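You operate a simulated robot arm through the tools that you are given. There is no shell and no other tool. Be economical: measure what you need, move in short steps, check, and stop when the job is done.

You run a simulated robot arm. Do the job below in one go: nothing can be reset, and whatever is moved stays where it is left.

TASK
Brush the sawdust out of the cable duct over the square tub.
Fine: tub under the duct, cover up, thin brush; then brush, cover and tub back as they were.
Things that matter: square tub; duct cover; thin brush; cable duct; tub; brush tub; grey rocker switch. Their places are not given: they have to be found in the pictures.

Only the result counts: the job must be done as asked and must still hold three seconds after the hand-in. Knocking over, shifting, dropping, spilling or breaking anything else fails it. A push-on lid holds only when it is set on centred and level and pressed home; a screw cap is set on level and turned clockwise until tight.

THE ROBOT
A 6-joint arm with a two-finger parallel gripper, fixed in place. Base frame: the origin is at the foot of the arm, x ahead of it, y to its left, z up. Readings come in m, rad, newtons and seconds.
With the tool pointing down near the work surface it reaches from about 0.12 to 0.84 m from the base axis. Its first joint turns from -2.007 to 2.007 rad. Payload 4.2 kg.
Tool frame: the origin (TCP) lies between the finger pads and is the grasp point; the fingertips stand 0.023 m ahead of it; z points along the fingers, y is the line along which they close. Largest opening 0.094 m; finger width 0.038, thickness 0.01; the body of the gripper, 0.054 by 0.096 m, starts 0.039 m behind the TCP.
Orientation is told as [roll, pitch, yaw] about the base's x, y, z axes, in that order, counted from this pose: with the fingers straight down and closing along the base's y, the tool's x points along the base's -x, its y along +y and its z along -z.

THE INTERFACE
- The arm moves only by the tool move_arm. Its argument "rows" is a list of rows, each an object of numbers (a shift or turn left out is 0, a gripper value left out holds the last): "dx", "dy", "dz": the shift along the tool's x, y, z in m; "rx", "ry", "rz": the turn, a rotation vector about the tool's x, y, z in degrees; "claw": the closure in counts, from 0 (fully open) to 255 (shut). In form: [{"dx": .., "dy": .., "dz": .., "rx": .., "ry": .., "rz": .., "claw": ..}, ...]. A call has 1 to 20 rows; each row shifts and turns the commanded pose from where the row before left it, along the tool's axes as they then stand. Rows are played at 5 a second. More than 0.05 m and 0.15 rad between two rows, or a gripper value outside its range, and nothing of the call is played. Where a pose cannot be reached the arm comes as near as it can. A force on the tool above 50 N (or 10 N above the force at the start of the call, whichever is more), or a blocked arm, ends the call early, and 0.2 s more pass. The fingers move at their own pace (about 0.108 m/s each) and stop on an object; they squeeze with about 31 N. The grip force told is the motor's: it shows also when the fingers shut on nothing. Time passes only in rows, and 0.2 s behind the last, so rows that do not move let the fingers close. The reply holds the time, the measured pose of the TCP, the force on the tool along the base axes, the opening and the grip force, in the units named above and with some noise, and new pictures: "pictures" is both (left out), scene, wrist or none.
- Cameras (640 x 400 px; columns grow to the right, rows downward): "scene" is fixed at [0.2165, -0.484, 1.7606]; the picture's right is [0.80, -0.61, 0.00], its down [-0.43, -0.57, -0.70] and it looks along [0.43, 0.56, -0.71] (base axes); focal length 286 px, centre (320, 200). "wrist" rides on the gripper at [-0.039, 0, -0.044] in the tool frame; the picture's right is [0.00, -1.00, 0.00], its down [0.97, 0.00, -0.24] and it looks along [0.24, 0.00, 0.97] (tool axes); focal length 218 px, centre (320, 200).
- move_column(by): slides the trunk up (or, below 0, down) by that many m; the arm rides with it, the base frame stays. It gives what a move gives, with no picture.
- locate(camera, pixels): for up to 12 pixels [column, row] of the newest picture of that camera ("zoom" is the newest enlarged one), the place [x, y, z] in the base frame of the surface seen there, good to about 0.002 m, but the place of the scene camera against the robot may be out by one fixed shift of up to 0.025 m in any direction. The clock stands still meanwhile.
- enlarge(camera, box): a new picture of the part [left, top, right, bottom] of that camera's present view, enlarged. The clock stands still meanwhile.
- finish_job(): hands the job in; it is judged then, once.

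Work in short steps. Measure before you move; look again where a grasp or a placing could have gone wrong, and mend it. You have 80 turns and 120 pictures in all, those below and enlarged ones among them. Open the gripper and draw the arm clear of the work before you hand the job in, unless the task says otherwise; then end with one line.

The tools are called after "Emit:" by a JSON object that holds its "fn" and its "kwargs". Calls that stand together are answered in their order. move_arm: Moves the arm, as the interface text tells. Its arguments: {"type":"object","properties":{"rows":{"type":"array"},"pictures":{"type":"string","enum":["both","scene","wrist","none"]}},"required":["rows"]} The other tools are called the same way: move_column (by) slides the trunk up or down; locate (camera, pixels) gives the place of the surface under pixels of a picture; enlarge (camera, box) takes an enlarged picture of a part of a camera's view; finish_job () hands the job in.

At the start:

```text
clock: 0.0
tool_pos: [0.4985, 0.034, 1.4691]
tool_rot: [0.001, -0.002, 0.0]
contact_force: [-0.5, -0.1, -0.1]
grip_width: 0.0941
finger_force: 0.1
trunk travel left (down, up): [-0.852, 0.138]
```

scene: 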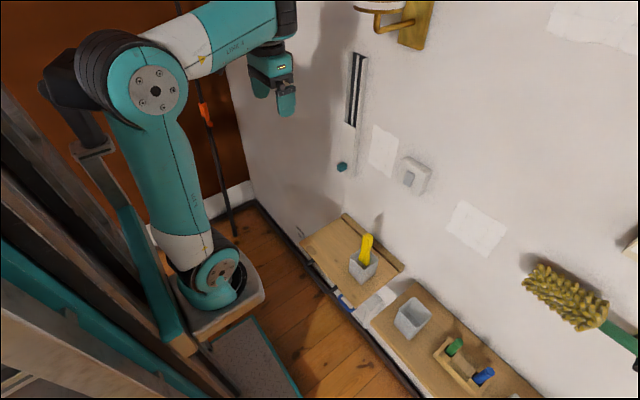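
wrist: 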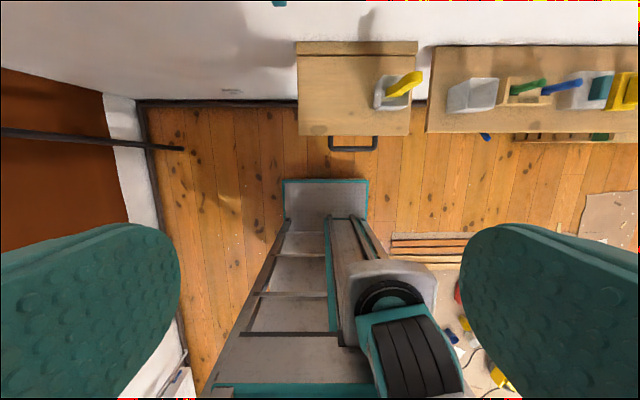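

The scene shows a wall with a slotted thing near (356,88), a switch near (413,177), and tubs on the shelf near (363,263) and (412,317). I'll enlarge these areas to identify them.

Emit:
{"fn": "enlarge", "kwargs": {"camera": "scene", "box": [290, 200, 530, 400]}}

Emit:
{"fn": "enlarge", "kwargs": {"camera": "scene", "box": [300, 30, 460, 210]}}

Emit:
{"fn": "enlarge", "kwargs": {"camera": "wrist", "box": [280, 0, 640, 200]}}

```text
2.00 times, centred on (410, 300) of scene
```

zoom: 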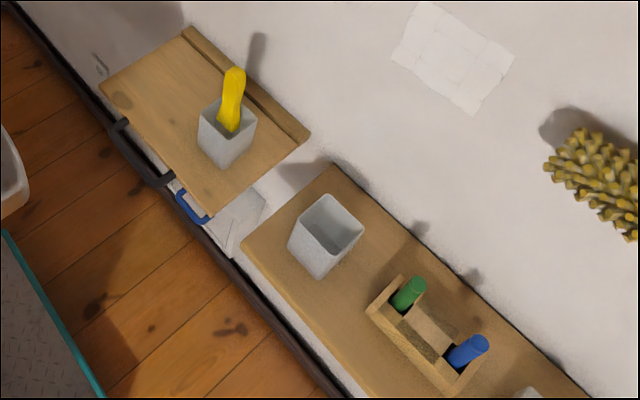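

```text
2.22 times, centred on (380, 120) of scene
```

zoom: 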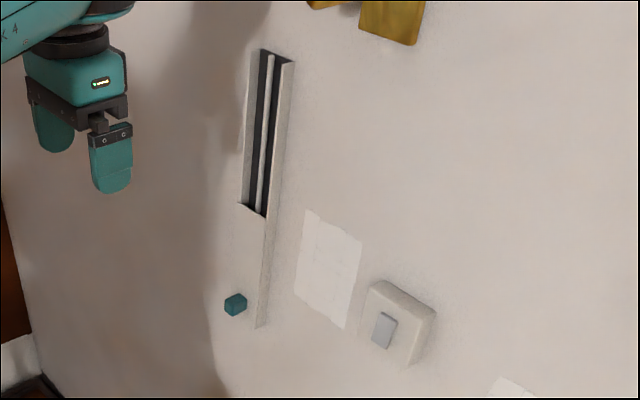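

```text
1.78 times, centred on (460, 100) of wrist
```

zoom: 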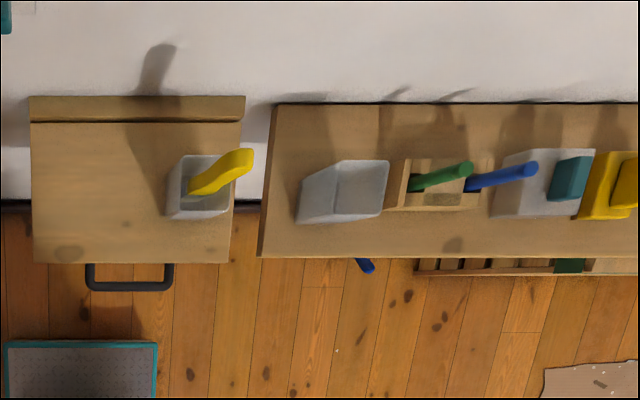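

I'll get positions on the duct, knob, switch, tubs and handles.

Emit:
{"fn": "locate", "kwargs": {"camera": "scene", "pixels": [[356, 56], [354, 88], [349, 121], [352, 140], [342, 167], [345, 178], [411, 178], [366, 240], [362, 268], [320, 245], [402, 268], [345, 215]]}}

Emit:
{"fn": "locate", "kwargs": {"camera": "wrist", "pixels": [[405, 83], [390, 95], [340, 90], [357, 48], [345, 145], [470, 95], [527, 86], [565, 85], [605, 90], [485, 136], [440, 80], [278, 3]]}}

Emit:
{"fn": "enlarge", "kwargs": {"camera": "scene", "box": [320, 110, 380, 200]}}

Emit:
{"fn": "enlarge", "kwargs": {"camera": "scene", "box": [325, 40, 385, 130]}}

```text
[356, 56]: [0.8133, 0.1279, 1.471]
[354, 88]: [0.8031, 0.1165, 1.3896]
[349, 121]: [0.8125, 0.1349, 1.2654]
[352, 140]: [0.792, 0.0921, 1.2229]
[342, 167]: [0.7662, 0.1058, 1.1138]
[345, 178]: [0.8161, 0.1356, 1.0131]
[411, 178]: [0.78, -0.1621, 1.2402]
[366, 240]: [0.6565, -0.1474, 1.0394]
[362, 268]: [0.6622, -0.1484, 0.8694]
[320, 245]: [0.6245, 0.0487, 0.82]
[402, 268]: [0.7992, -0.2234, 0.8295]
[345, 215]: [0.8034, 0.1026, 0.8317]
```

```text
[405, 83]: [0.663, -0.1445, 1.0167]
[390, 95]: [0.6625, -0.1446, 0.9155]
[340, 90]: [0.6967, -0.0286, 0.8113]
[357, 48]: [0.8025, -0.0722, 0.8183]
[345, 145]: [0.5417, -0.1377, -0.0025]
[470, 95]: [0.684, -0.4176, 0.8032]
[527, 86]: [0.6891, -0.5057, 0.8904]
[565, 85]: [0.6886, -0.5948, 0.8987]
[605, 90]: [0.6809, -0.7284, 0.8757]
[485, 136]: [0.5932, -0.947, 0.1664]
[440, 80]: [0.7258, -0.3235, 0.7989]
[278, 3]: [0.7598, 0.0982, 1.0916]
```

```text
4.44 times, centred on (350, 155) of scene
```

zoom: 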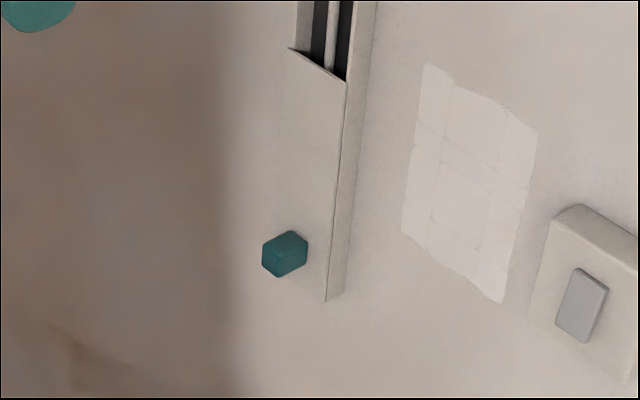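

```text
4.44 times, centred on (355, 85) of scene
```

zoom: 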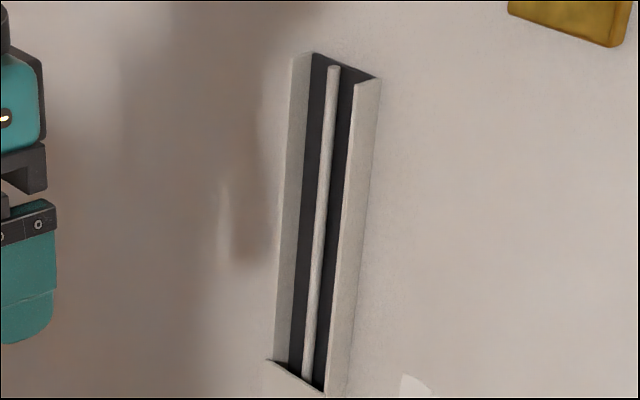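

The yellow-handled brush stands in a tub on the small shelf; green and blue handles are in the caddy. I move over the shelves for a closer wrist look.

Emit:
{"fn": "move_arm", "kwargs": {"rows": [{"dy": -0.045, "dz": 0.02, "dx": 0.01}, {"dy": -0.045, "dz": 0.02, "dx": 0.01}, {"dy": -0.045, "dz": 0.02, "dx": 0.01}, {"dy": -0.045, "dz": 0.02, "dx": 0.01}, {"dy": -0.045, "dz": 0.02, "dx": 0.01}, {"dy": -0.045, "dz": 0.02, "dx": 0.01}, {"ry": -8}, {"ry": -8}], "pictures": "wrist"}}

```text
refused: row 1 steps farther than a row can; nothing moved
```

That row was slightly over 0.05 m; I use smaller steps.

Emit:
{"fn": "move_arm", "kwargs": {"rows": [{"dy": -0.045, "dz": 0.018, "dx": 0.008}, {"dy": -0.045, "dz": 0.018, "dx": 0.008}, {"dy": -0.045, "dz": 0.018, "dx": 0.008}, {"dy": -0.045, "dz": 0.018, "dx": 0.008}, {"dy": -0.045, "dz": 0.018, "dx": 0.008}, {"dy": -0.045, "dz": 0.018, "dx": 0.008}, {"ry": -8}, {"ry": -8}], "pictures": "wrist"}}

```text
clock: 1.8
tool_pos: [0.4601, -0.2447, 1.3753]
tool_rot: [0.0, -0.281, 0.0]
contact_force: [0.2, 0.1, -0.6]
grip_width: 0.0938
finger_force: 0.0
out of reach, approached as far as the arm can: row 1, 2, 8
trunk travel left (down, up): [-0.852, 0.138]
```

wrist: 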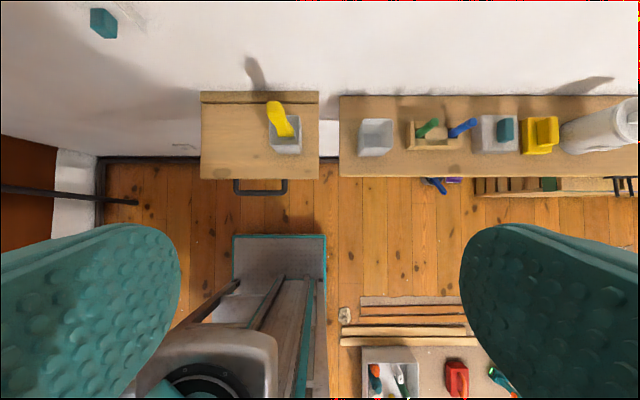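

I enlarge the two shelves and locate key points.

Emit:
{"fn": "enlarge", "kwargs": {"camera": "wrist", "box": [190, 80, 350, 200]}}

Emit:
{"fn": "enlarge", "kwargs": {"camera": "wrist", "box": [340, 85, 580, 215]}}

Emit:
{"fn": "locate", "kwargs": {"camera": "wrist", "pixels": [[206, 108], [205, 175], [316, 175], [315, 107], [276, 108], [285, 130], [103, 25], [360, 155], [390, 155], [392, 122], [362, 121], [258, 190]]}}

```text
3.33 times, centred on (270, 140) of wrist
```

zoom: 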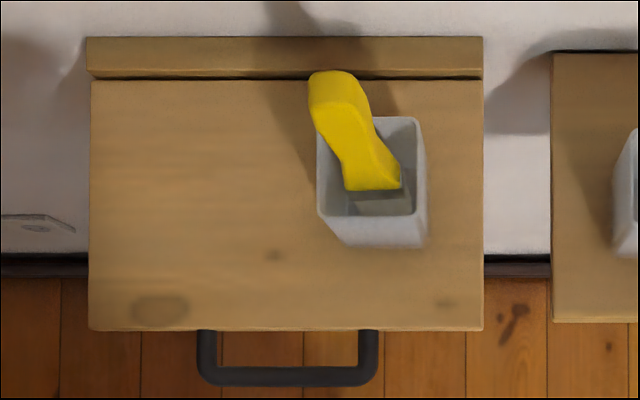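

```text
2.67 times, centred on (460, 150) of wrist
```

zoom: 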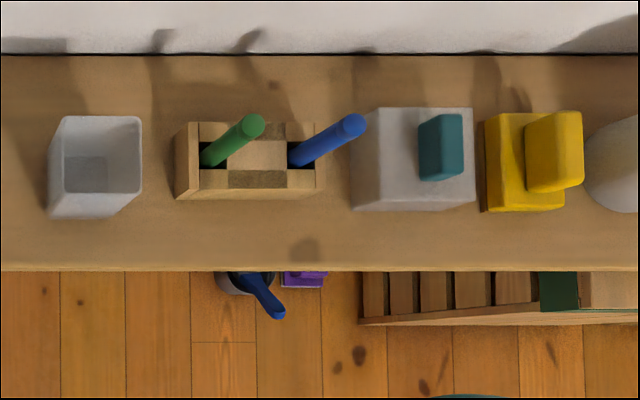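

```text
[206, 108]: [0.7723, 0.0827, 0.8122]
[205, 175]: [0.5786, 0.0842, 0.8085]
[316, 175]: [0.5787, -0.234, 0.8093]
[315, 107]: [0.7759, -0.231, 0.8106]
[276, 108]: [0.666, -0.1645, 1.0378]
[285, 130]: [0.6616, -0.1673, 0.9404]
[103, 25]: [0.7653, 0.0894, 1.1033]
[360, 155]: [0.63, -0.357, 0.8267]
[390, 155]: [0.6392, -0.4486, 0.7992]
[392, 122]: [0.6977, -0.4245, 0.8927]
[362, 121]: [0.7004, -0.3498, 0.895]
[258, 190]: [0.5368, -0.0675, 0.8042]
```

The shelf spans x 0.57–0.80, y −0.235 to 0.09; square tub empty at about (0.665,−0.39). Now I tilt the tool toward the wall to look at the duct straight on.

Emit:
{"fn": "move_arm", "kwargs": {"rows": [{"dy": 0.048}, {"dy": 0.048}, {"dy": 0.048}, {"dy": 0.048}, {"dy": 0.048}, {"dy": 0.048}, {"ry": -8}, {"ry": -8}, {"ry": -8}, {"ry": -8}, {"ry": -8}, {"ry": -8}, {"ry": -8}, {"ry": -8}, {"ry": -8}], "pictures": "wrist"}}

```text
clock: 5.0
tool_pos: [0.5547, 0.0657, 1.4043]
tool_rot: [0.026, -1.539, -0.026]
contact_force: [0.0, -0.4, 0.0]
grip_width: 0.0942
finger_force: 0.0
out of reach, approached as far as the arm can: row 1, 2, 3, 9, 10, 12, 13, 14, 15
trunk travel left (down, up): [-0.852, 0.138]
```

wrist: 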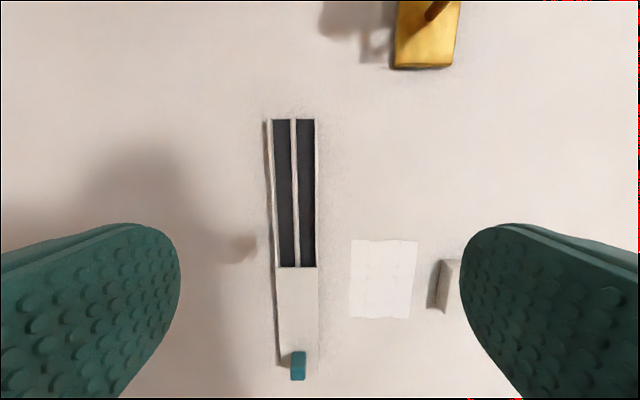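

Now I see the duct frontally: open upper section columns 273–315 rows 118–267, cover rows 267–365, knob (298,365). Locate.

Emit:
{"fn": "locate", "kwargs": {"camera": "wrist", "pixels": [[271, 125], [316, 125], [283, 200], [306, 200], [295, 200], [280, 275], [315, 275], [298, 355], [298, 372], [282, 340], [316, 340], [250, 340]]}}

Emit:
{"fn": "enlarge", "kwargs": {"camera": "wrist", "box": [230, 250, 370, 400]}}

```text
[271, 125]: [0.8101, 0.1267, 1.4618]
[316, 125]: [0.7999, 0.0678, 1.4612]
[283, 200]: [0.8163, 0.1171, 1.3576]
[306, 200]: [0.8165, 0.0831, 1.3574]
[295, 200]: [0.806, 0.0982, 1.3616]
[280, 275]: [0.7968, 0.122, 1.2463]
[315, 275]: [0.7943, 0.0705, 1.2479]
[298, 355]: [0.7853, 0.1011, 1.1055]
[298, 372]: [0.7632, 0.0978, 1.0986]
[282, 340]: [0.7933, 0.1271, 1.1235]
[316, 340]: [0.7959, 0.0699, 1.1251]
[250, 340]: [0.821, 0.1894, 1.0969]
```

```text
2.67 times, centred on (300, 325) of wrist
```

zoom: 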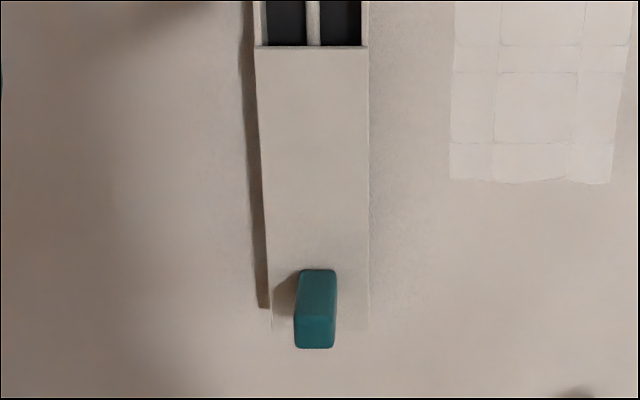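

Duct centre y≈0.098, x 0.794–0.82, top z≈1.465. I lower the column 0.3 m to see the duct's bottom and what lies below it.

Emit:
{"fn": "move_column", "kwargs": {"by": -0.3}}

Emit:
{"fn": "move_arm", "kwargs": {"rows": [{"dz": 0}], "pictures": "both"}}

```text
clock: 8.0
tool_pos: [0.5549, 0.0658, 1.1048]
tool_rot: [0.017, -1.536, -0.02]
contact_force: [-0.2, 0.7, 0.6]
grip_width: 0.0941
finger_force: 0.1
trunk travel left (down, up): [-0.552, 0.438]
```

```text
clock: 8.4
tool_pos: [0.5542, 0.0648, 1.1054]
tool_rot: [0.016, -1.536, -0.02]
contact_force: [-0.4, 0.0, 0.0]
grip_width: 0.0942
finger_force: 0.0
trunk travel left (down, up): [-0.552, 0.438]
```

scene: 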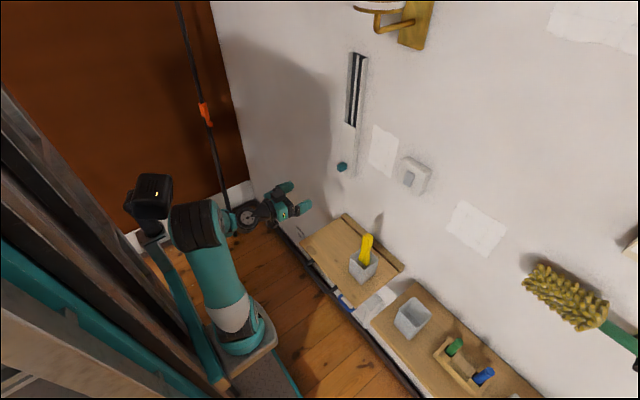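
wrist: 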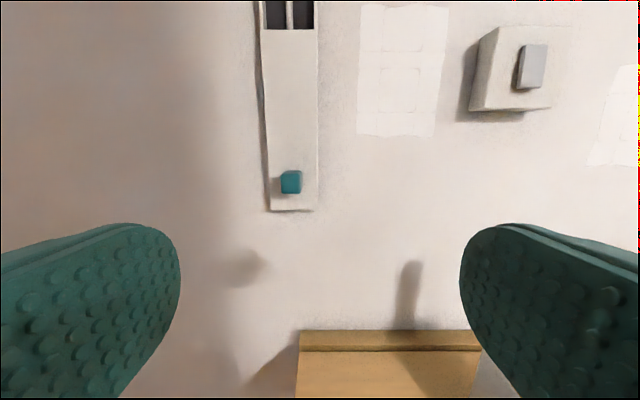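

The duct bottom is at about row 210; the shelf's left edge at column ~300. I measure these precisely, to see whether the tub can stand below the duct.

Emit:
{"fn": "locate", "kwargs": {"camera": "wrist", "pixels": [[270, 208], [313, 208], [291, 182], [291, 172], [303, 340], [302, 353], [298, 390], [476, 340], [283, 182], [299, 182], [291, 192], [265, 45]]}}

Emit:
{"fn": "enlarge", "kwargs": {"camera": "wrist", "box": [230, 150, 350, 225]}}

Emit:
{"fn": "enlarge", "kwargs": {"camera": "scene", "box": [290, 190, 430, 320]}}

```text
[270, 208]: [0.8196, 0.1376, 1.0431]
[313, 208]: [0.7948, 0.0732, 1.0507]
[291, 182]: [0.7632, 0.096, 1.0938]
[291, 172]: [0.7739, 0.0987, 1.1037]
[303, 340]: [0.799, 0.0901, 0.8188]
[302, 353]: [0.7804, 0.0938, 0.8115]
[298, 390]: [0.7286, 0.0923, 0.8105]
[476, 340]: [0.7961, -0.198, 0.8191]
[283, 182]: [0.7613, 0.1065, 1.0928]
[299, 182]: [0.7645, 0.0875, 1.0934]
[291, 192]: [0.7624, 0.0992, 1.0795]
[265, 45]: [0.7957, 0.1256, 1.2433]
```

```text
5.33 times, centred on (290, 188) of wrist
```

zoom: 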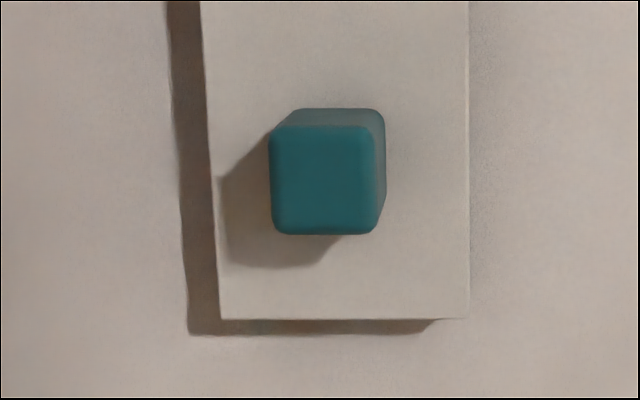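

```text
3.08 times, centred on (360, 255) of scene
```

zoom: 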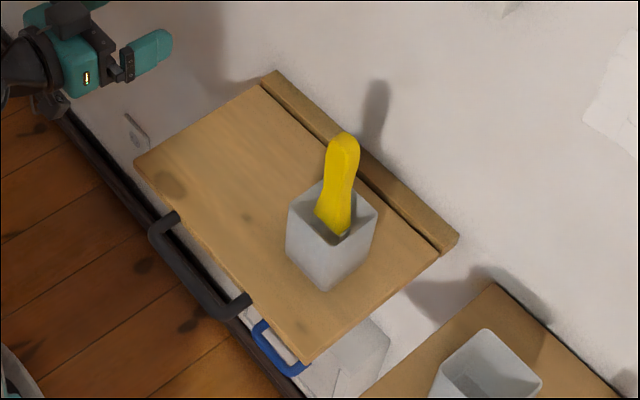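

The duct sits right over the shelf's left edge, and the shelf has a back lip. I look from lower down, tilted up, to see whether the duct's bottom end is open.

Emit:
{"fn": "move_column", "kwargs": {"by": -0.25}}

Emit:
{"fn": "move_arm", "kwargs": {"rows": [{"dz": -0.04, "dy": 0.03}, {"ry": -8, "dz": -0.04}, {"ry": -8, "dz": -0.04}, {"ry": -8}], "pictures": "wrist"}}

```text
clock: 11.0
tool_pos: [0.5544, 0.0657, 0.8549]
tool_rot: [0.017, -1.536, -0.019]
contact_force: [0.3, 0.2, -1.2]
grip_width: 0.094
finger_force: 0.0
trunk travel left (down, up): [-0.302, 0.688]
```

```text
clock: 12.0
tool_pos: [0.57, 0.0017, 0.9545]
tool_rot: [-3.124, -1.202, 3.14]
contact_force: [-0.9, -0.2, 0.3]
grip_width: 0.094
finger_force: 0.1
out of reach, approached as far as the arm can: row 2, 3, 4
trunk travel left (down, up): [-0.302, 0.688]
```

wrist: 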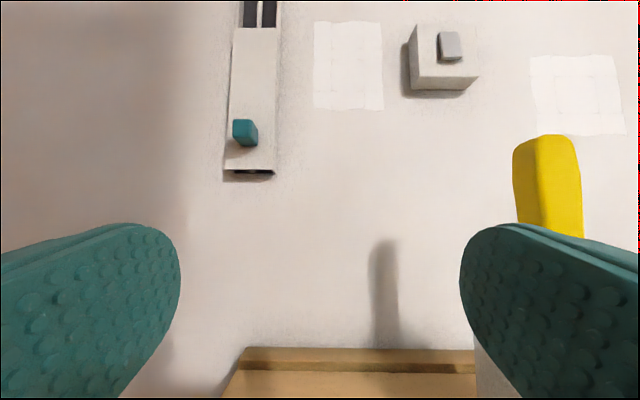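

The duct's bottom end shows a dark opening at (250,174). I enlarge it and the shelf.

Emit:
{"fn": "enlarge", "kwargs": {"camera": "wrist", "box": [205, 110, 305, 190]}}

Emit:
{"fn": "locate", "kwargs": {"camera": "wrist", "pixels": [[232, 175], [250, 175], [268, 175], [246, 165], [250, 352], [245, 363], [235, 385], [245, 134]]}}

```text
5.00 times, centred on (255, 150) of wrist
```

zoom: 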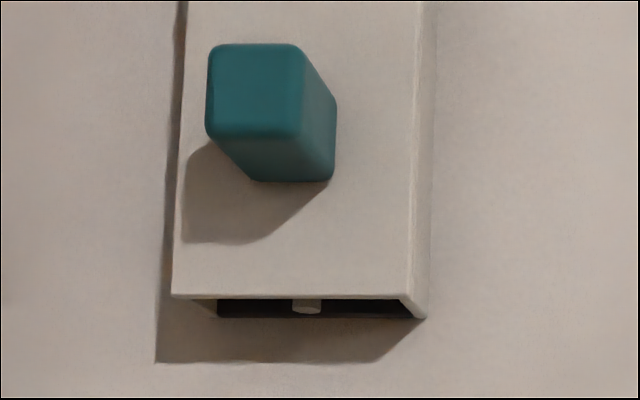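

```text
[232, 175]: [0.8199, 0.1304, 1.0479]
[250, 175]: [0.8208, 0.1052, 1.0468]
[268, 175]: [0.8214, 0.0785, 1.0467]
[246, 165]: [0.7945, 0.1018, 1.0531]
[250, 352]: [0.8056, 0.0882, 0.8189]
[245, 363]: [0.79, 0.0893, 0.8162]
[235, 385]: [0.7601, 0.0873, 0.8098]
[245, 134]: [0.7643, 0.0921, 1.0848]
```

The duct's lower end is open, so dust falls straight down near the wall, at the shelf's left edge. I need to see how that shelf with the handle is mounted, so I back off and look at it from the left and lower.

Emit:
{"fn": "move_arm", "kwargs": {"rows": [{"ry": 8}, {"ry": 8}, {"ry": 5}, {"dz": -0.045}, {"dz": -0.045}, {"dz": -0.045}, {"dy": 0.045}, {"dy": 0.045}, {"dy": 0.045}, {"dy": 0.045}], "pictures": "both"}}

```text
clock: 14.2
tool_pos: [0.5336, 0.197, 0.9422]
tool_rot: [2.593, -1.551, -2.609]
contact_force: [-0.3, 1.1, -0.7]
grip_width: 0.0941
finger_force: 0.1
out of reach, approached as far as the arm can: row 3, 4, 5, 6, 7, 8, 9, 10
trunk travel left (down, up): [-0.302, 0.688]
```

scene: 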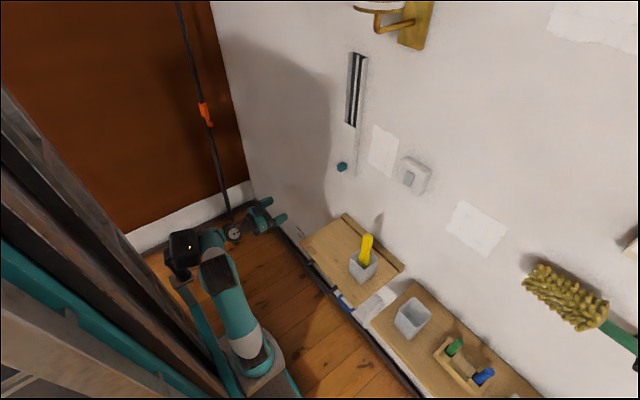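
wrist: 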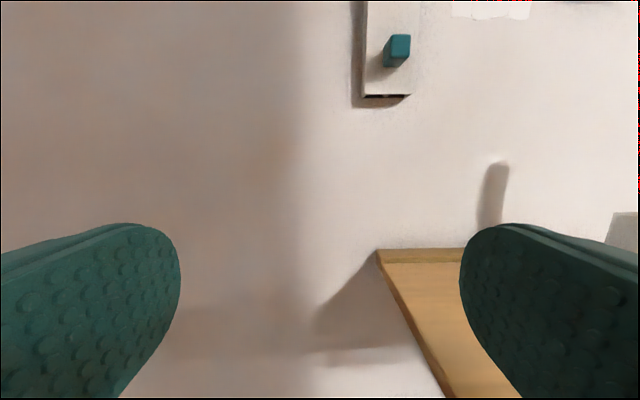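

I lower the column 0.2 m; the hand is left of the shelf (y 0.2 vs. edge 0.09), so it stays clear.

Emit:
{"fn": "move_column", "kwargs": {"by": -0.2}}

Emit:
{"fn": "move_arm", "kwargs": {"rows": [{"rx": 8}, {"rx": 8}], "pictures": "both"}}

```text
clock: 16.4
tool_pos: [0.5333, 0.1979, 0.7409]
tool_rot: [2.721, -1.553, -2.74]
contact_force: [0.4, -0.7, -0.2]
grip_width: 0.0938
finger_force: 0.1
trunk travel left (down, up): [-0.102, 0.888]
```

```text
clock: 16.9
tool_pos: [0.6162, 0.1833, 0.7438]
tool_rot: [2.402, -1.564, -2.658]
contact_force: [0.8, 0.3, -0.6]
grip_width: 0.0943
finger_force: 0.1
out of reach, approached as far as the arm can: row 1, 2
trunk travel left (down, up): [-0.102, 0.888]
```

scene: 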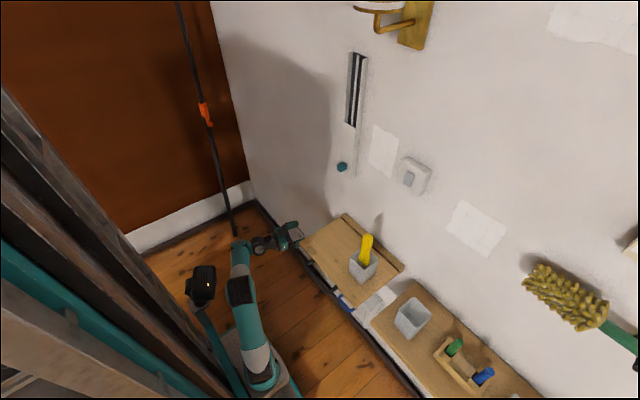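
wrist: 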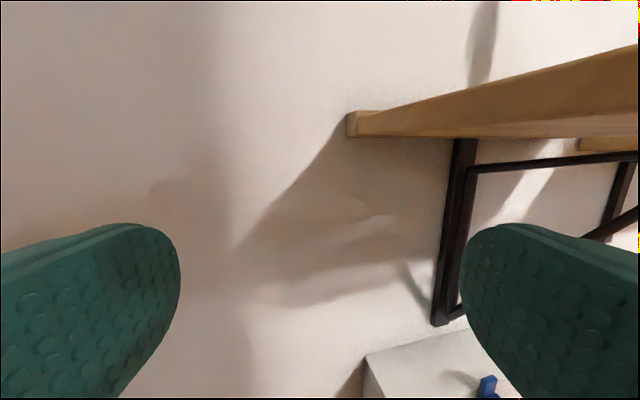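

Below the shelf there's a bracket frame and a grey box lower down at (430,360). I locate the box and shelf edge.

Emit:
{"fn": "locate", "kwargs": {"camera": "wrist", "pixels": [[375, 360], [440, 350], [385, 390], [487, 385], [352, 117], [352, 130], [370, 116], [445, 95], [370, 135], [470, 150], [440, 322], [348, 124]]}}

Emit:
{"fn": "enlarge", "kwargs": {"camera": "wrist", "box": [320, 60, 640, 260]}}

```text
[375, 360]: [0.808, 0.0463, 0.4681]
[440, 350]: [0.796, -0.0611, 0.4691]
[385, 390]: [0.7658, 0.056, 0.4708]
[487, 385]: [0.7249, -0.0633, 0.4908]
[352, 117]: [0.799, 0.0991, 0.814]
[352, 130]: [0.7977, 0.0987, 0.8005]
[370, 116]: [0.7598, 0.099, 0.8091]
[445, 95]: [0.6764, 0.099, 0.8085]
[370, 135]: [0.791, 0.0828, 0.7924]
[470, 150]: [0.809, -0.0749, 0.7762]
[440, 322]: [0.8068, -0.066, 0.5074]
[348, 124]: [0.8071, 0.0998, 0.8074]
```

```text
2.00 times, centred on (480, 160) of wrist
```

zoom: 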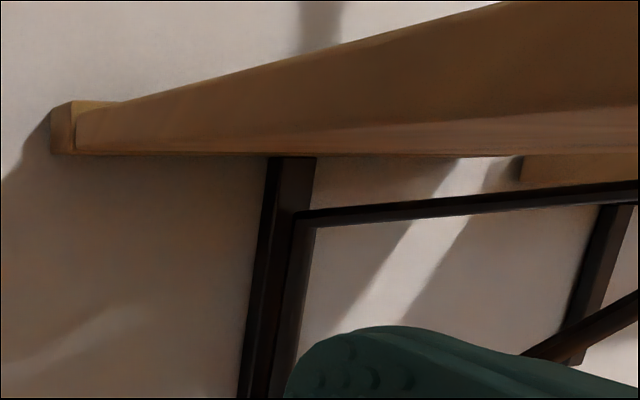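

Shelf's left edge is really y≈0.099, and the back lip spans x≈0.787–0.82. I raise the column and go back to tool-down over the square tub to measure it.

Emit:
{"fn": "move_column", "kwargs": {"by": 0.42}}

Emit:
{"fn": "move_arm", "kwargs": {"rows": [{"rx": -7.3}, {"rx": -7.3}, {"ry": 8}, {"ry": 8}, {"ry": 8}, {"ry": 8}, {"ry": 8}, {"ry": 8}, {"ry": 8}, {"ry": 8}, {"ry": 8}, {"ry": 8}, {"ry": 8}], "pictures": "wrist"}}

```text
refused: 0.42 is not a number from -0.4 to 0.4
```

```text
clock: 19.8
tool_pos: [0.5151, 0.1868, 0.7021]
tool_rot: [0.003, -0.116, -0.024]
contact_force: [-0.4, 0.4, 0.2]
grip_width: 0.0938
finger_force: 0.1
out of reach, approached as far as the arm can: row 11, 12, 13
trunk travel left (down, up): [-0.102, 0.888]
```

wrist: 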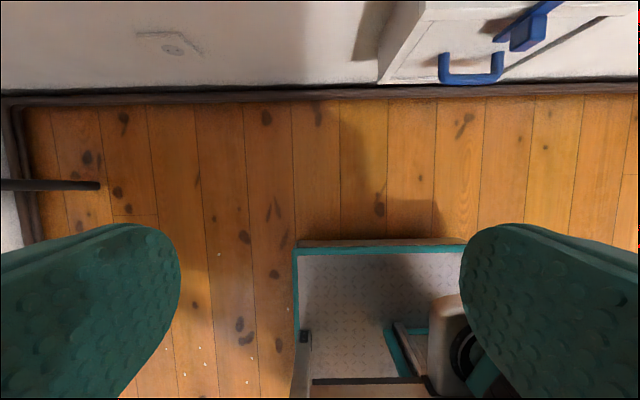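

The column move was refused and the hand turned while low, with no contact. Now I raise the column by 0.4 m, and then travel over the tub.

Emit:
{"fn": "move_column", "kwargs": {"by": 0.4}}

Emit:
{"fn": "move_arm", "kwargs": {"rows": [{"ry": 6.6}, {"dy": -0.048}, {"dy": -0.048}, {"dy": -0.048}, {"dy": -0.048}, {"dy": -0.048}, {"dy": -0.048}, {"dy": -0.048}, {"dy": -0.048}, {"dy": -0.048}, {"dy": -0.048}, {"dy": -0.048}, {"dy": -0.048}], "pictures": "wrist"}}

```text
clock: 23.6
tool_pos: [0.5153, 0.1884, 1.103]
tool_rot: [0.004, -0.12, -0.024]
contact_force: [-0.3, -1.6, 0.1]
grip_width: 0.094
finger_force: 0.0
trunk travel left (down, up): [-0.502, 0.488]
```

```text
clock: 26.4
tool_pos: [0.5056, -0.3893, 1.1144]
tool_rot: [0.004, -0.005, -0.024]
contact_force: [0.8, -0.4, 0.8]
grip_width: 0.094
finger_force: 0.0
out of reach, approached as far as the arm can: row 3, 4, 5
trunk travel left (down, up): [-0.502, 0.488]
```

wrist: 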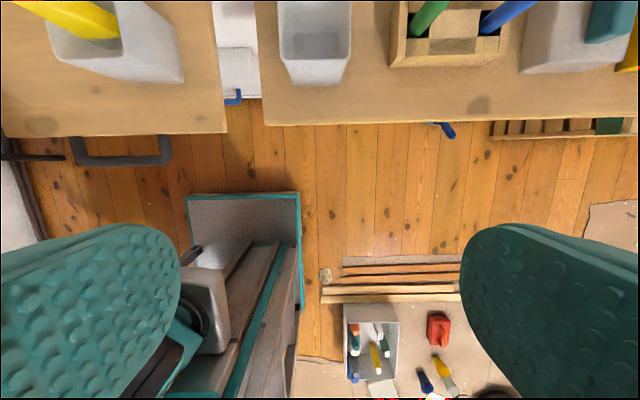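

I move forward ~0.09 m so the tub is in view.

Emit:
{"fn": "move_arm", "kwargs": {"rows": [{"dx": -0.045}, {"dx": -0.045}], "pictures": "wrist"}}

```text
clock: 27.0
tool_pos: [0.5947, -0.3903, 1.1152]
tool_rot: [0.004, -0.007, -0.023]
contact_force: [-0.6, -0.1, 0.5]
grip_width: 0.094
finger_force: 0.0
trunk travel left (down, up): [-0.502, 0.488]
```

wrist: 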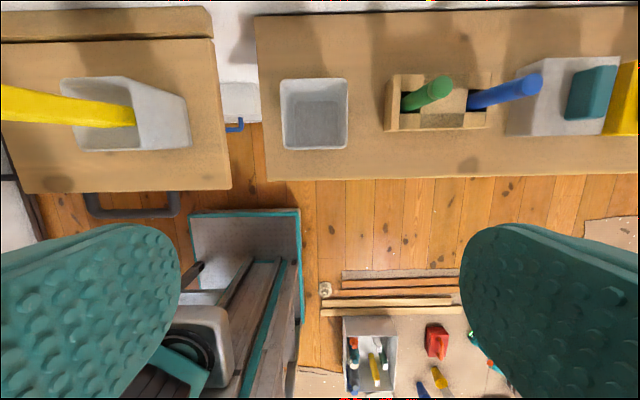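

Emit:
{"fn": "enlarge", "kwargs": {"camera": "wrist", "box": [265, 65, 365, 165]}}

Emit:
{"fn": "enlarge", "kwargs": {"camera": "wrist", "box": [0, 0, 240, 200]}}

Emit:
{"fn": "locate", "kwargs": {"camera": "wrist", "pixels": [[282, 115], [346, 113], [314, 80], [315, 147], [298, 105], [340, 100], [315, 120], [125, 78], [131, 152], [62, 100], [8, 100], [110, 115]]}}

```text
4.00 times, centred on (315, 115) of wrist
```

zoom: 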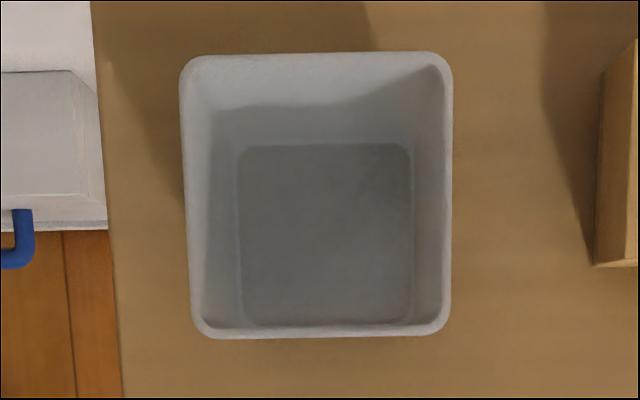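

```text
2.00 times, centred on (120, 100) of wrist
```

zoom: 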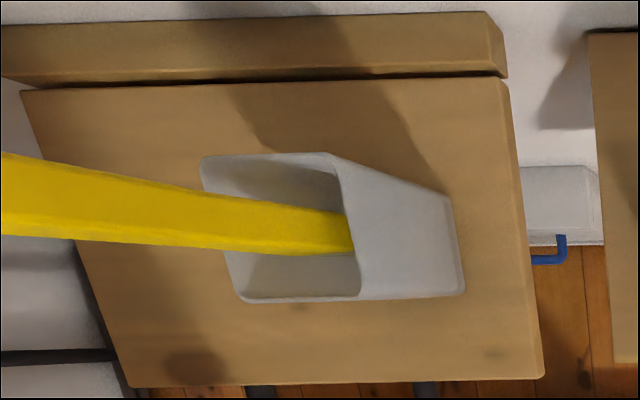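

```text
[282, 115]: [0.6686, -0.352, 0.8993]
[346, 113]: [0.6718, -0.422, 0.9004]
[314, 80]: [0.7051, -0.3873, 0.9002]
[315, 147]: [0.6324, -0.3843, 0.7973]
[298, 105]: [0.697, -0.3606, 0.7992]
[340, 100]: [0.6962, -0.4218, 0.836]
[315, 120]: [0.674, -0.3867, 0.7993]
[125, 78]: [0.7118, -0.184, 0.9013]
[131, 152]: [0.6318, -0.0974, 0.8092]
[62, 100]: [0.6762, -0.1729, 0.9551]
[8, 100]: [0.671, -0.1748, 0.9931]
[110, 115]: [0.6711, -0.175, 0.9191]
```

The square tub measures about 0.074 square, 0.10 tall, centre (0.670, −0.387), base z 0.80. The space above its destination is blocked by the knob and duct, so I'll grip it with the tool tilted 45° forward, fingers on its y sides. First tilt and set yaw.

Emit:
{"fn": "move_arm", "kwargs": {"rows": [{"rz": -1.3, "claw": 0}, {"ry": -7.5}, {"ry": -7.5}, {"ry": -7.5}, {"ry": -7.5}, {"ry": -7.5}, {"ry": -7.2}], "pictures": "wrist"}}

```text
clock: 28.6
tool_pos: [0.6353, -0.4366, 1.1786]
tool_rot: [0.011, -0.721, -0.009]
contact_force: [-0.3, 0.3, 1.1]
grip_width: 0.0939
finger_force: 0.0
out of reach, approached as far as the arm can: row 2, 4, 5, 6, 7
trunk travel left (down, up): [-0.502, 0.488]
```

wrist: 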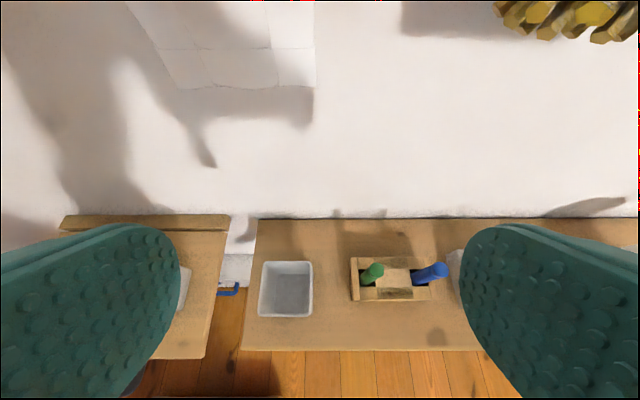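

The nearness limit of the folded arm shifted the pose. I raise the column 0.25 m so the arm has room, then approach the point (0.59, −0.387, 0.952) at 45°.

Emit:
{"fn": "move_column", "kwargs": {"by": 0.25}}

Emit:
{"fn": "move_arm", "kwargs": {"rows": [{"ry": -3.7, "dx": 0.0343, "dz": 0.0293, "dy": 0.005}, {"dx": 0.0343, "dz": 0.0293, "dy": 0.005}, {"dx": 0.0343, "dz": 0.0293, "dy": 0.005}, {"dx": 0.0343, "dz": 0.0293, "dy": 0.005}, {"dx": 0.0343, "dz": 0.0293, "dy": 0.005}, {"dx": 0.0343, "dz": 0.0293, "dy": 0.005}, {"dx": 0.0343, "dz": 0.0293, "dy": 0.005}, {"dx": 0.0343, "dz": 0.0293, "dy": 0.005}, {"dx": 0.0343, "dz": 0.0293, "dy": 0.005}, {"dx": 0.0343, "dz": 0.0293, "dy": 0.005}], "pictures": "wrist"}}

```text
clock: 31.2
tool_pos: [0.6373, -0.4374, 1.4275]
tool_rot: [0.01, -0.717, -0.007]
contact_force: [-0.7, 0.6, -0.9]
grip_width: 0.094
finger_force: 0.0
trunk travel left (down, up): [-0.752, 0.238]
```

```text
clock: 33.4
tool_pos: [0.6572, -0.4537, 1.394]
tool_rot: [0.006, -0.724, -0.008]
contact_force: [-0.7, 0.3, 0.3]
grip_width: 0.0941
finger_force: 0.0
out of reach, approached as far as the arm can: row 1, 2, 3, 4, 5, 6, 7, 8, 9, 10
trunk travel left (down, up): [-0.752, 0.238]
```

wrist: 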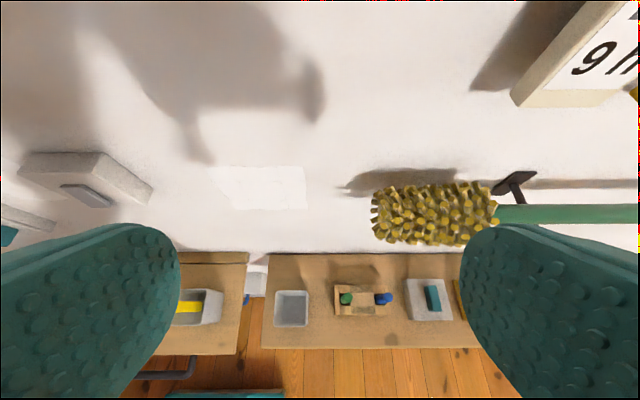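

It seems the wrist can't bend the tool above the forearm's line, so the tilted tool needs the column low rather than high. I raise the hand a little relative to the column, finish the tilt, then lower the column in stages.

Emit:
{"fn": "move_arm", "kwargs": {"rows": [{"dx": -0.0221, "dz": -0.025}, {"dx": -0.0221, "dz": -0.025}, {"dx": -0.0221, "dz": -0.025}, {"ry": -3.6}, {"dy": 0.033}, {"dy": 0.033}], "pictures": "none"}}

Emit:
{"fn": "move_column", "kwargs": {"by": -0.35}}

```text
clock: 34.8
tool_pos: [0.6581, -0.3591, 1.4825]
tool_rot: [0.007, -0.787, -0.009]
contact_force: [0.0, -0.8, -1.4]
grip_width: 0.094
finger_force: 0.1
out of reach, approached as far as the arm can: row 1, 2, 3, 4, 5, 6
trunk travel left (down, up): [-0.752, 0.238]
```

```text
clock: 38.2
tool_pos: [0.6566, -0.3569, 1.1328]
tool_rot: [0.006, -0.788, -0.009]
contact_force: [-0.5, -0.3, -0.3]
grip_width: 0.0938
finger_force: 0.0
trunk travel left (down, up): [-0.402, 0.588]
```

I settle for a 30° tilt, which is enough to clear the knob at the destination. Turn to 30° and shift to above the tub (x 0.665, y −0.387).

Emit:
{"fn": "move_arm", "kwargs": {"rows": [{"ry": 7.5}, {"ry": 7.6}, {"dy": -0.015, "dx": -0.004, "dz": 0.002}, {"dy": -0.015, "dx": -0.004, "dz": 0.002}, {}], "pictures": "wrist"}}

```text
clock: 39.4
tool_pos: [0.6581, -0.3772, 1.1274]
tool_rot: [0.003, -0.525, -0.008]
contact_force: [0.8, 0.0, -0.6]
grip_width: 0.0941
finger_force: 0.1
out of reach, approached as far as the arm can: row 3, 4
trunk travel left (down, up): [-0.402, 0.588]
```

wrist: 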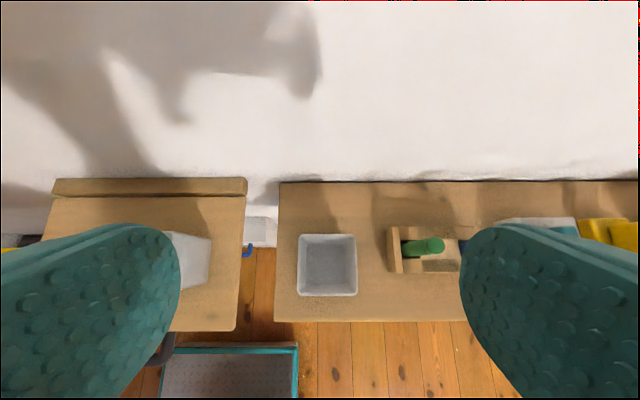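

Testing whether the arm moves freely downwards at this tilt: move 0.09 m down.

Emit:
{"fn": "move_arm", "kwargs": {"rows": [{"dx": 0.015, "dz": 0.026, "dy": -0.003}, {"dx": 0.015, "dz": 0.026, "dy": -0.003}, {"dx": 0.015, "dz": 0.026, "dy": -0.003}, {}], "pictures": "none"}}

```text
clock: 40.4
tool_pos: [0.6655, -0.3918, 1.045]
tool_rot: [0.007, -0.518, -0.008]
contact_force: [0.8, 0.5, -0.2]
grip_width: 0.0941
finger_force: 0.1
out of reach, approached as far as the arm can: row 3
trunk travel left (down, up): [-0.402, 0.588]
```

Position is good (0.6655, −0.392). I nudge +0.004 in y and lower the column to z≈0.887.

Emit:
{"fn": "move_arm", "kwargs": {"rows": [{"dy": 0.005}, {}], "pictures": "none"}}

Emit:
{"fn": "move_column", "kwargs": {"by": -0.12}}

Emit:
{"fn": "enlarge", "kwargs": {"camera": "wrist", "box": [160, 150, 480, 350]}}

```text
clock: 41.0
tool_pos: [0.6667, -0.3872, 1.0476]
tool_rot: [0.005, -0.522, -0.008]
contact_force: [0.4, 0.6, 0.7]
grip_width: 0.094
finger_force: 0.1
trunk travel left (down, up): [-0.402, 0.588]
```

```text
clock: 42.5
tool_pos: [0.6673, -0.388, 0.9277]
tool_rot: [0.007, -0.523, -0.008]
contact_force: [-1.0, -0.5, -0.3]
grip_width: 0.0939
finger_force: 0.1
trunk travel left (down, up): [-0.282, 0.708]
```

```text
2.00 times, centred on (320, 250) of wrist
```

zoom: 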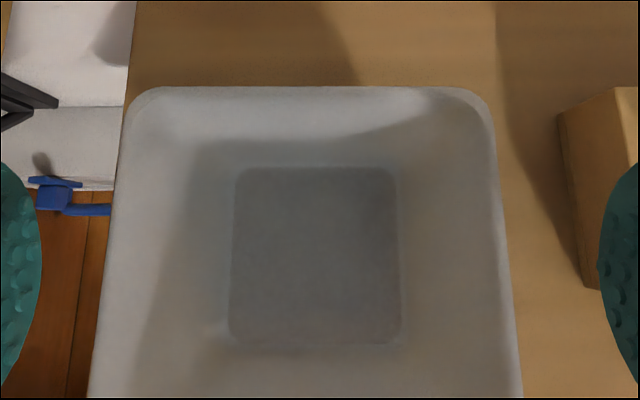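

The tub is centred between the fingers; I check the caddy's left side clearance at zoom (580,130).

Emit:
{"fn": "locate", "kwargs": {"camera": "zoom", "pixels": [[572, 130], [600, 110], [590, 260], [130, 150], [495, 150], [500, 250], [112, 250]]}}

```text
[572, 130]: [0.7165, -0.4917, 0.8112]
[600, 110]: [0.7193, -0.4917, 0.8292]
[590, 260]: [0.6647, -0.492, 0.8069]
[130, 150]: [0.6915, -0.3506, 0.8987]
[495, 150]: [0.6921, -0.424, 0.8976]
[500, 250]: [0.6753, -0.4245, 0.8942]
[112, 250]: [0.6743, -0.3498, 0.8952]
```

Clear by 4 cm. I lower 0.041 m and close.

Emit:
{"fn": "move_column", "kwargs": {"by": -0.041}}

Emit:
{"fn": "move_arm", "kwargs": {"rows": [{"claw": 255}, {}, {}, {}], "pictures": "none"}}

Emit:
{"fn": "move_column", "kwargs": {"by": 0.05}}

Emit:
{"fn": "move_arm", "kwargs": {"rows": [{}], "pictures": "both"}}

```text
clock: 43.3
tool_pos: [0.6666, -0.3882, 0.8858]
tool_rot: [0.005, -0.523, -0.008]
contact_force: [-0.2, 0.6, -0.6]
grip_width: 0.0938
finger_force: 0.0
trunk travel left (down, up): [-0.241, 0.749]
```

```text
clock: 44.3
tool_pos: [0.6669, -0.3877, 0.8868]
tool_rot: [0.007, -0.521, -0.004]
contact_force: [1.7, -1.1, 3.2]
grip_width: 0.0748
finger_force: 31.2
trunk travel left (down, up): [-0.241, 0.749]
```

```text
clock: 45.2
tool_pos: [0.6663, -0.3881, 0.9358]
tool_rot: [0.005, -0.524, -0.007]
contact_force: [0.0, 0.6, -0.8]
grip_width: 0.0748
finger_force: 31.7
trunk travel left (down, up): [-0.291, 0.699]
```

```text
clock: 45.6
tool_pos: [0.6672, -0.3878, 0.9356]
tool_rot: [0.005, -0.523, -0.006]
contact_force: [-0.1, -0.6, -0.6]
grip_width: 0.0748
finger_force: 30.5
trunk travel left (down, up): [-0.291, 0.699]
```

scene: 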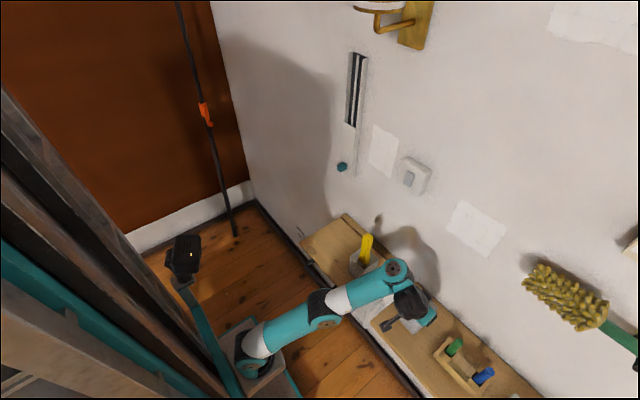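
wrist: 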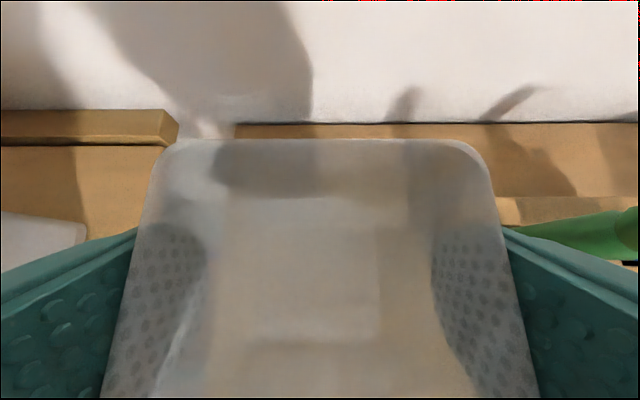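

Tub is held (width 0.0748), base 0.087 below TCP. I raise the column so the tub clears the brush handle (top 1.04) and move left in y.

Emit:
{"fn": "move_column", "kwargs": {"by": 0.24}}

Emit:
{"fn": "move_arm", "kwargs": {"rows": [{"dy": 0.045}, {"dy": 0.045}, {"dy": 0.045}, {"dy": 0.045}, {"dy": 0.045}, {}], "pictures": "none"}}

```text
clock: 48.1
tool_pos: [0.6667, -0.387, 1.1754]
tool_rot: [0.005, -0.522, -0.008]
contact_force: [1.1, 0.0, -1.2]
grip_width: 0.0748
finger_force: 30.9
trunk travel left (down, up): [-0.531, 0.459]
```

```text
clock: 49.5
tool_pos: [0.7034, -0.1821, 1.2253]
tool_rot: [0.007, -0.52, -0.007]
contact_force: [0.3, -0.8, -1.4]
grip_width: 0.0748
finger_force: 30.8
out of reach, approached as far as the arm can: row 1, 2, 3, 4, 5
trunk travel left (down, up): [-0.531, 0.459]
```

The reach limit pushed the hand outward, toward the wall where the switch is (x≈0.78). I retreat along the tool axis while continuing left.

Emit:
{"fn": "move_arm", "kwargs": {"rows": [{"dz": -0.03}, {"dz": -0.02, "dy": 0.03}, {"dy": 0.045}, {}], "pictures": "none"}}

```text
clock: 50.5
tool_pos: [0.6788, -0.1076, 1.2708]
tool_rot: [0.006, -0.522, -0.007]
contact_force: [-0.2, 0.1, -2.0]
grip_width: 0.0745
finger_force: 31.5
trunk travel left (down, up): [-0.531, 0.459]
```

Good. Continue left to y=0.087, keeping x≈0.68, well off the wall.

Emit:
{"fn": "move_arm", "kwargs": {"rows": [{"dy": 0.039}, {"dy": 0.039}, {"dy": 0.039}, {"dy": 0.039}, {"dy": 0.0385}, {}], "pictures": "both"}}

```text
clock: 51.9
tool_pos: [0.6257, 0.1078, 1.2173]
tool_rot: [0.005, -0.522, -0.005]
contact_force: [0.3, 0.3, -0.9]
grip_width: 0.0748
finger_force: 31.4
out of reach, approached as far as the arm can: row 1, 2, 3, 4, 5
trunk travel left (down, up): [-0.531, 0.459]
```

scene: 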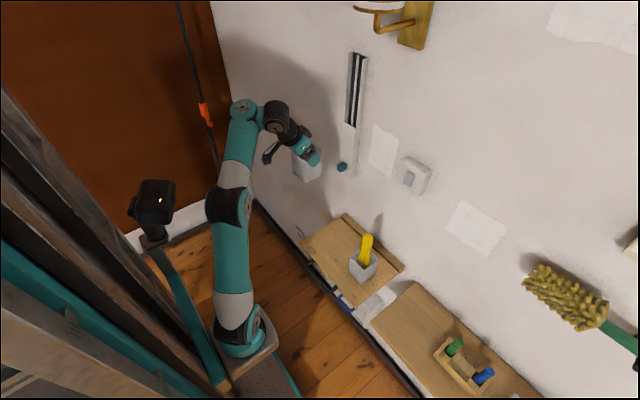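
wrist: 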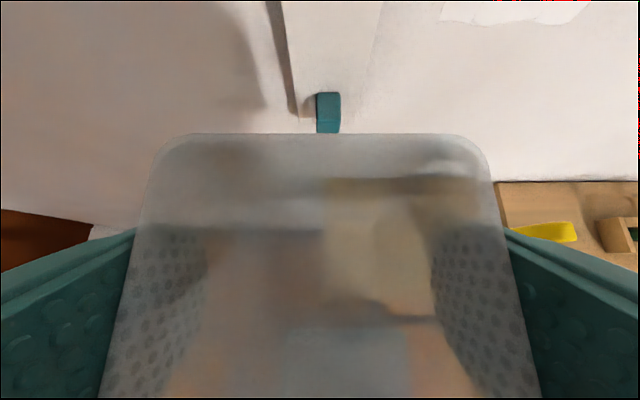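

The arm now looks nearly stretched upward, so this is an upper limit; lower should be easier. I test moving down 0.1 m with slight y correction.

Emit:
{"fn": "move_arm", "kwargs": {"rows": [{"dx": 0.015, "dz": 0.026, "dy": -0.007}, {"dx": 0.015, "dz": 0.026, "dy": -0.007}, {"dx": 0.015, "dz": 0.026, "dy": -0.007}, {}], "pictures": "scene"}}

```text
clock: 52.9
tool_pos: [0.6271, 0.0872, 1.1263]
tool_rot: [0.007, -0.521, -0.006]
contact_force: [-0.8, -0.4, -2.9]
grip_width: 0.0745
finger_force: 31.2
trunk travel left (down, up): [-0.531, 0.459]
```

scene: 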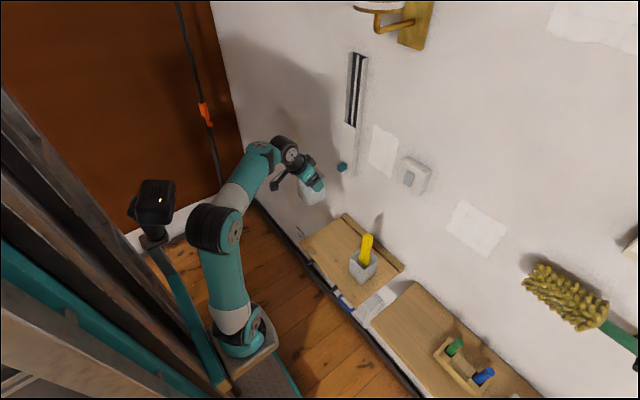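

Reachable freely now. Lower the column 0.19 m, bringing the tub base to ≈0.85 above the shelf's left end.

Emit:
{"fn": "move_column", "kwargs": {"by": -0.19}}

Emit:
{"fn": "move_arm", "kwargs": {"rows": [{}], "pictures": "both"}}

```text
clock: 55.0
tool_pos: [0.628, 0.0881, 0.936]
tool_rot: [0.005, -0.52, -0.006]
contact_force: [-0.3, -0.8, -1.3]
grip_width: 0.0749
finger_force: 31.2
trunk travel left (down, up): [-0.341, 0.649]
```

```text
clock: 55.4
tool_pos: [0.6279, 0.0871, 0.9352]
tool_rot: [0.005, -0.521, -0.007]
contact_force: [-0.2, 1.2, -2.6]
grip_width: 0.0746
finger_force: 31.1
trunk travel left (down, up): [-0.341, 0.649]
```

scene: 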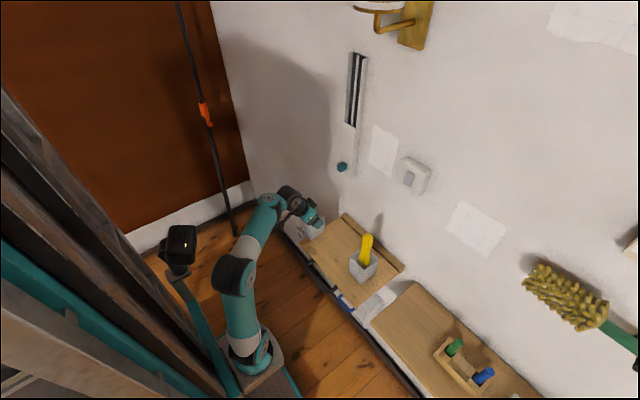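
wrist: 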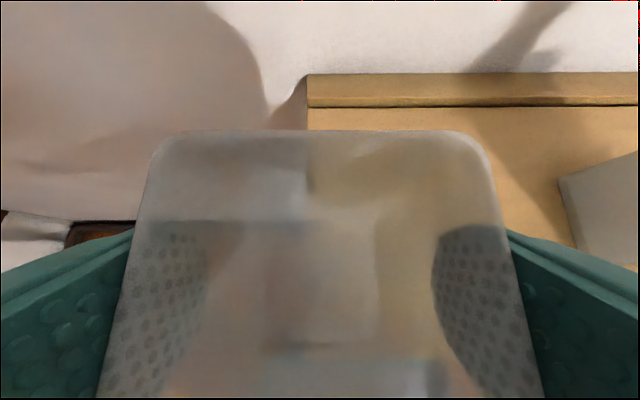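

I locate the lip's front edge and shelf's left edge in this close view.

Emit:
{"fn": "locate", "kwargs": {"camera": "wrist", "pixels": [[311, 115], [311, 85], [311, 100], [400, 112], [400, 98], [400, 102], [400, 78], [309, 122], [308, 110], [307, 90]]}}

Emit:
{"fn": "enlarge", "kwargs": {"camera": "wrist", "box": [280, 60, 440, 140]}}

```text
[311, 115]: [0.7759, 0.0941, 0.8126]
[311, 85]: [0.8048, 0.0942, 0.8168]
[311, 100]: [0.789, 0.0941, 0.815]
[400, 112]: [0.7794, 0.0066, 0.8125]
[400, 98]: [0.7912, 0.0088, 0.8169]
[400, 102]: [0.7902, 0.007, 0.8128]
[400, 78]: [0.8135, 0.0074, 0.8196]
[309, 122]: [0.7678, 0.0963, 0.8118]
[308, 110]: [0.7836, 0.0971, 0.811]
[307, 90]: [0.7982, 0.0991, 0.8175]
```

```text
4.00 times, centred on (360, 100) of wrist
```

zoom: 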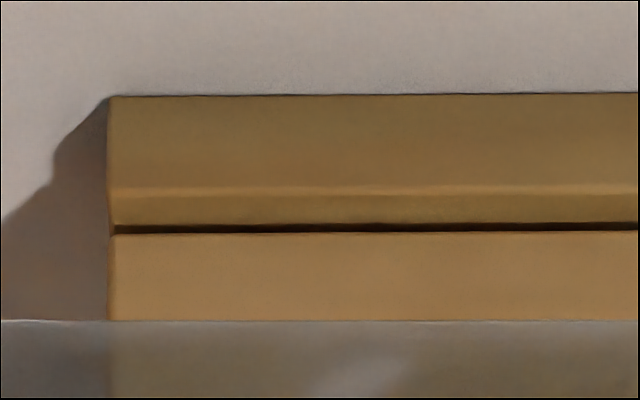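

Lip front face at x≈0.790, board top z≈0.812, left edge y≈0.099. I move forward 0.118 m at this height so the tub's back comes just short of the lip.

Emit:
{"fn": "move_arm", "kwargs": {"rows": [{"dx": -0.0256, "dz": 0.0147}, {"dx": -0.0256, "dz": 0.0147}, {"dx": -0.0256, "dz": 0.0147}, {"dx": -0.0256, "dz": 0.0147}, {}], "pictures": "wrist"}}

```text
clock: 56.6
tool_pos: [0.7449, 0.086, 0.9364]
tool_rot: [0.006, -0.522, -0.005]
contact_force: [0.4, -0.2, -1.5]
grip_width: 0.0746
finger_force: 31.0
trunk travel left (down, up): [-0.341, 0.649]
```

wrist: 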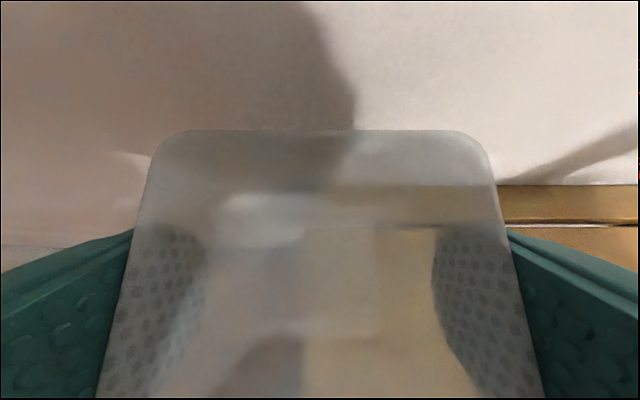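

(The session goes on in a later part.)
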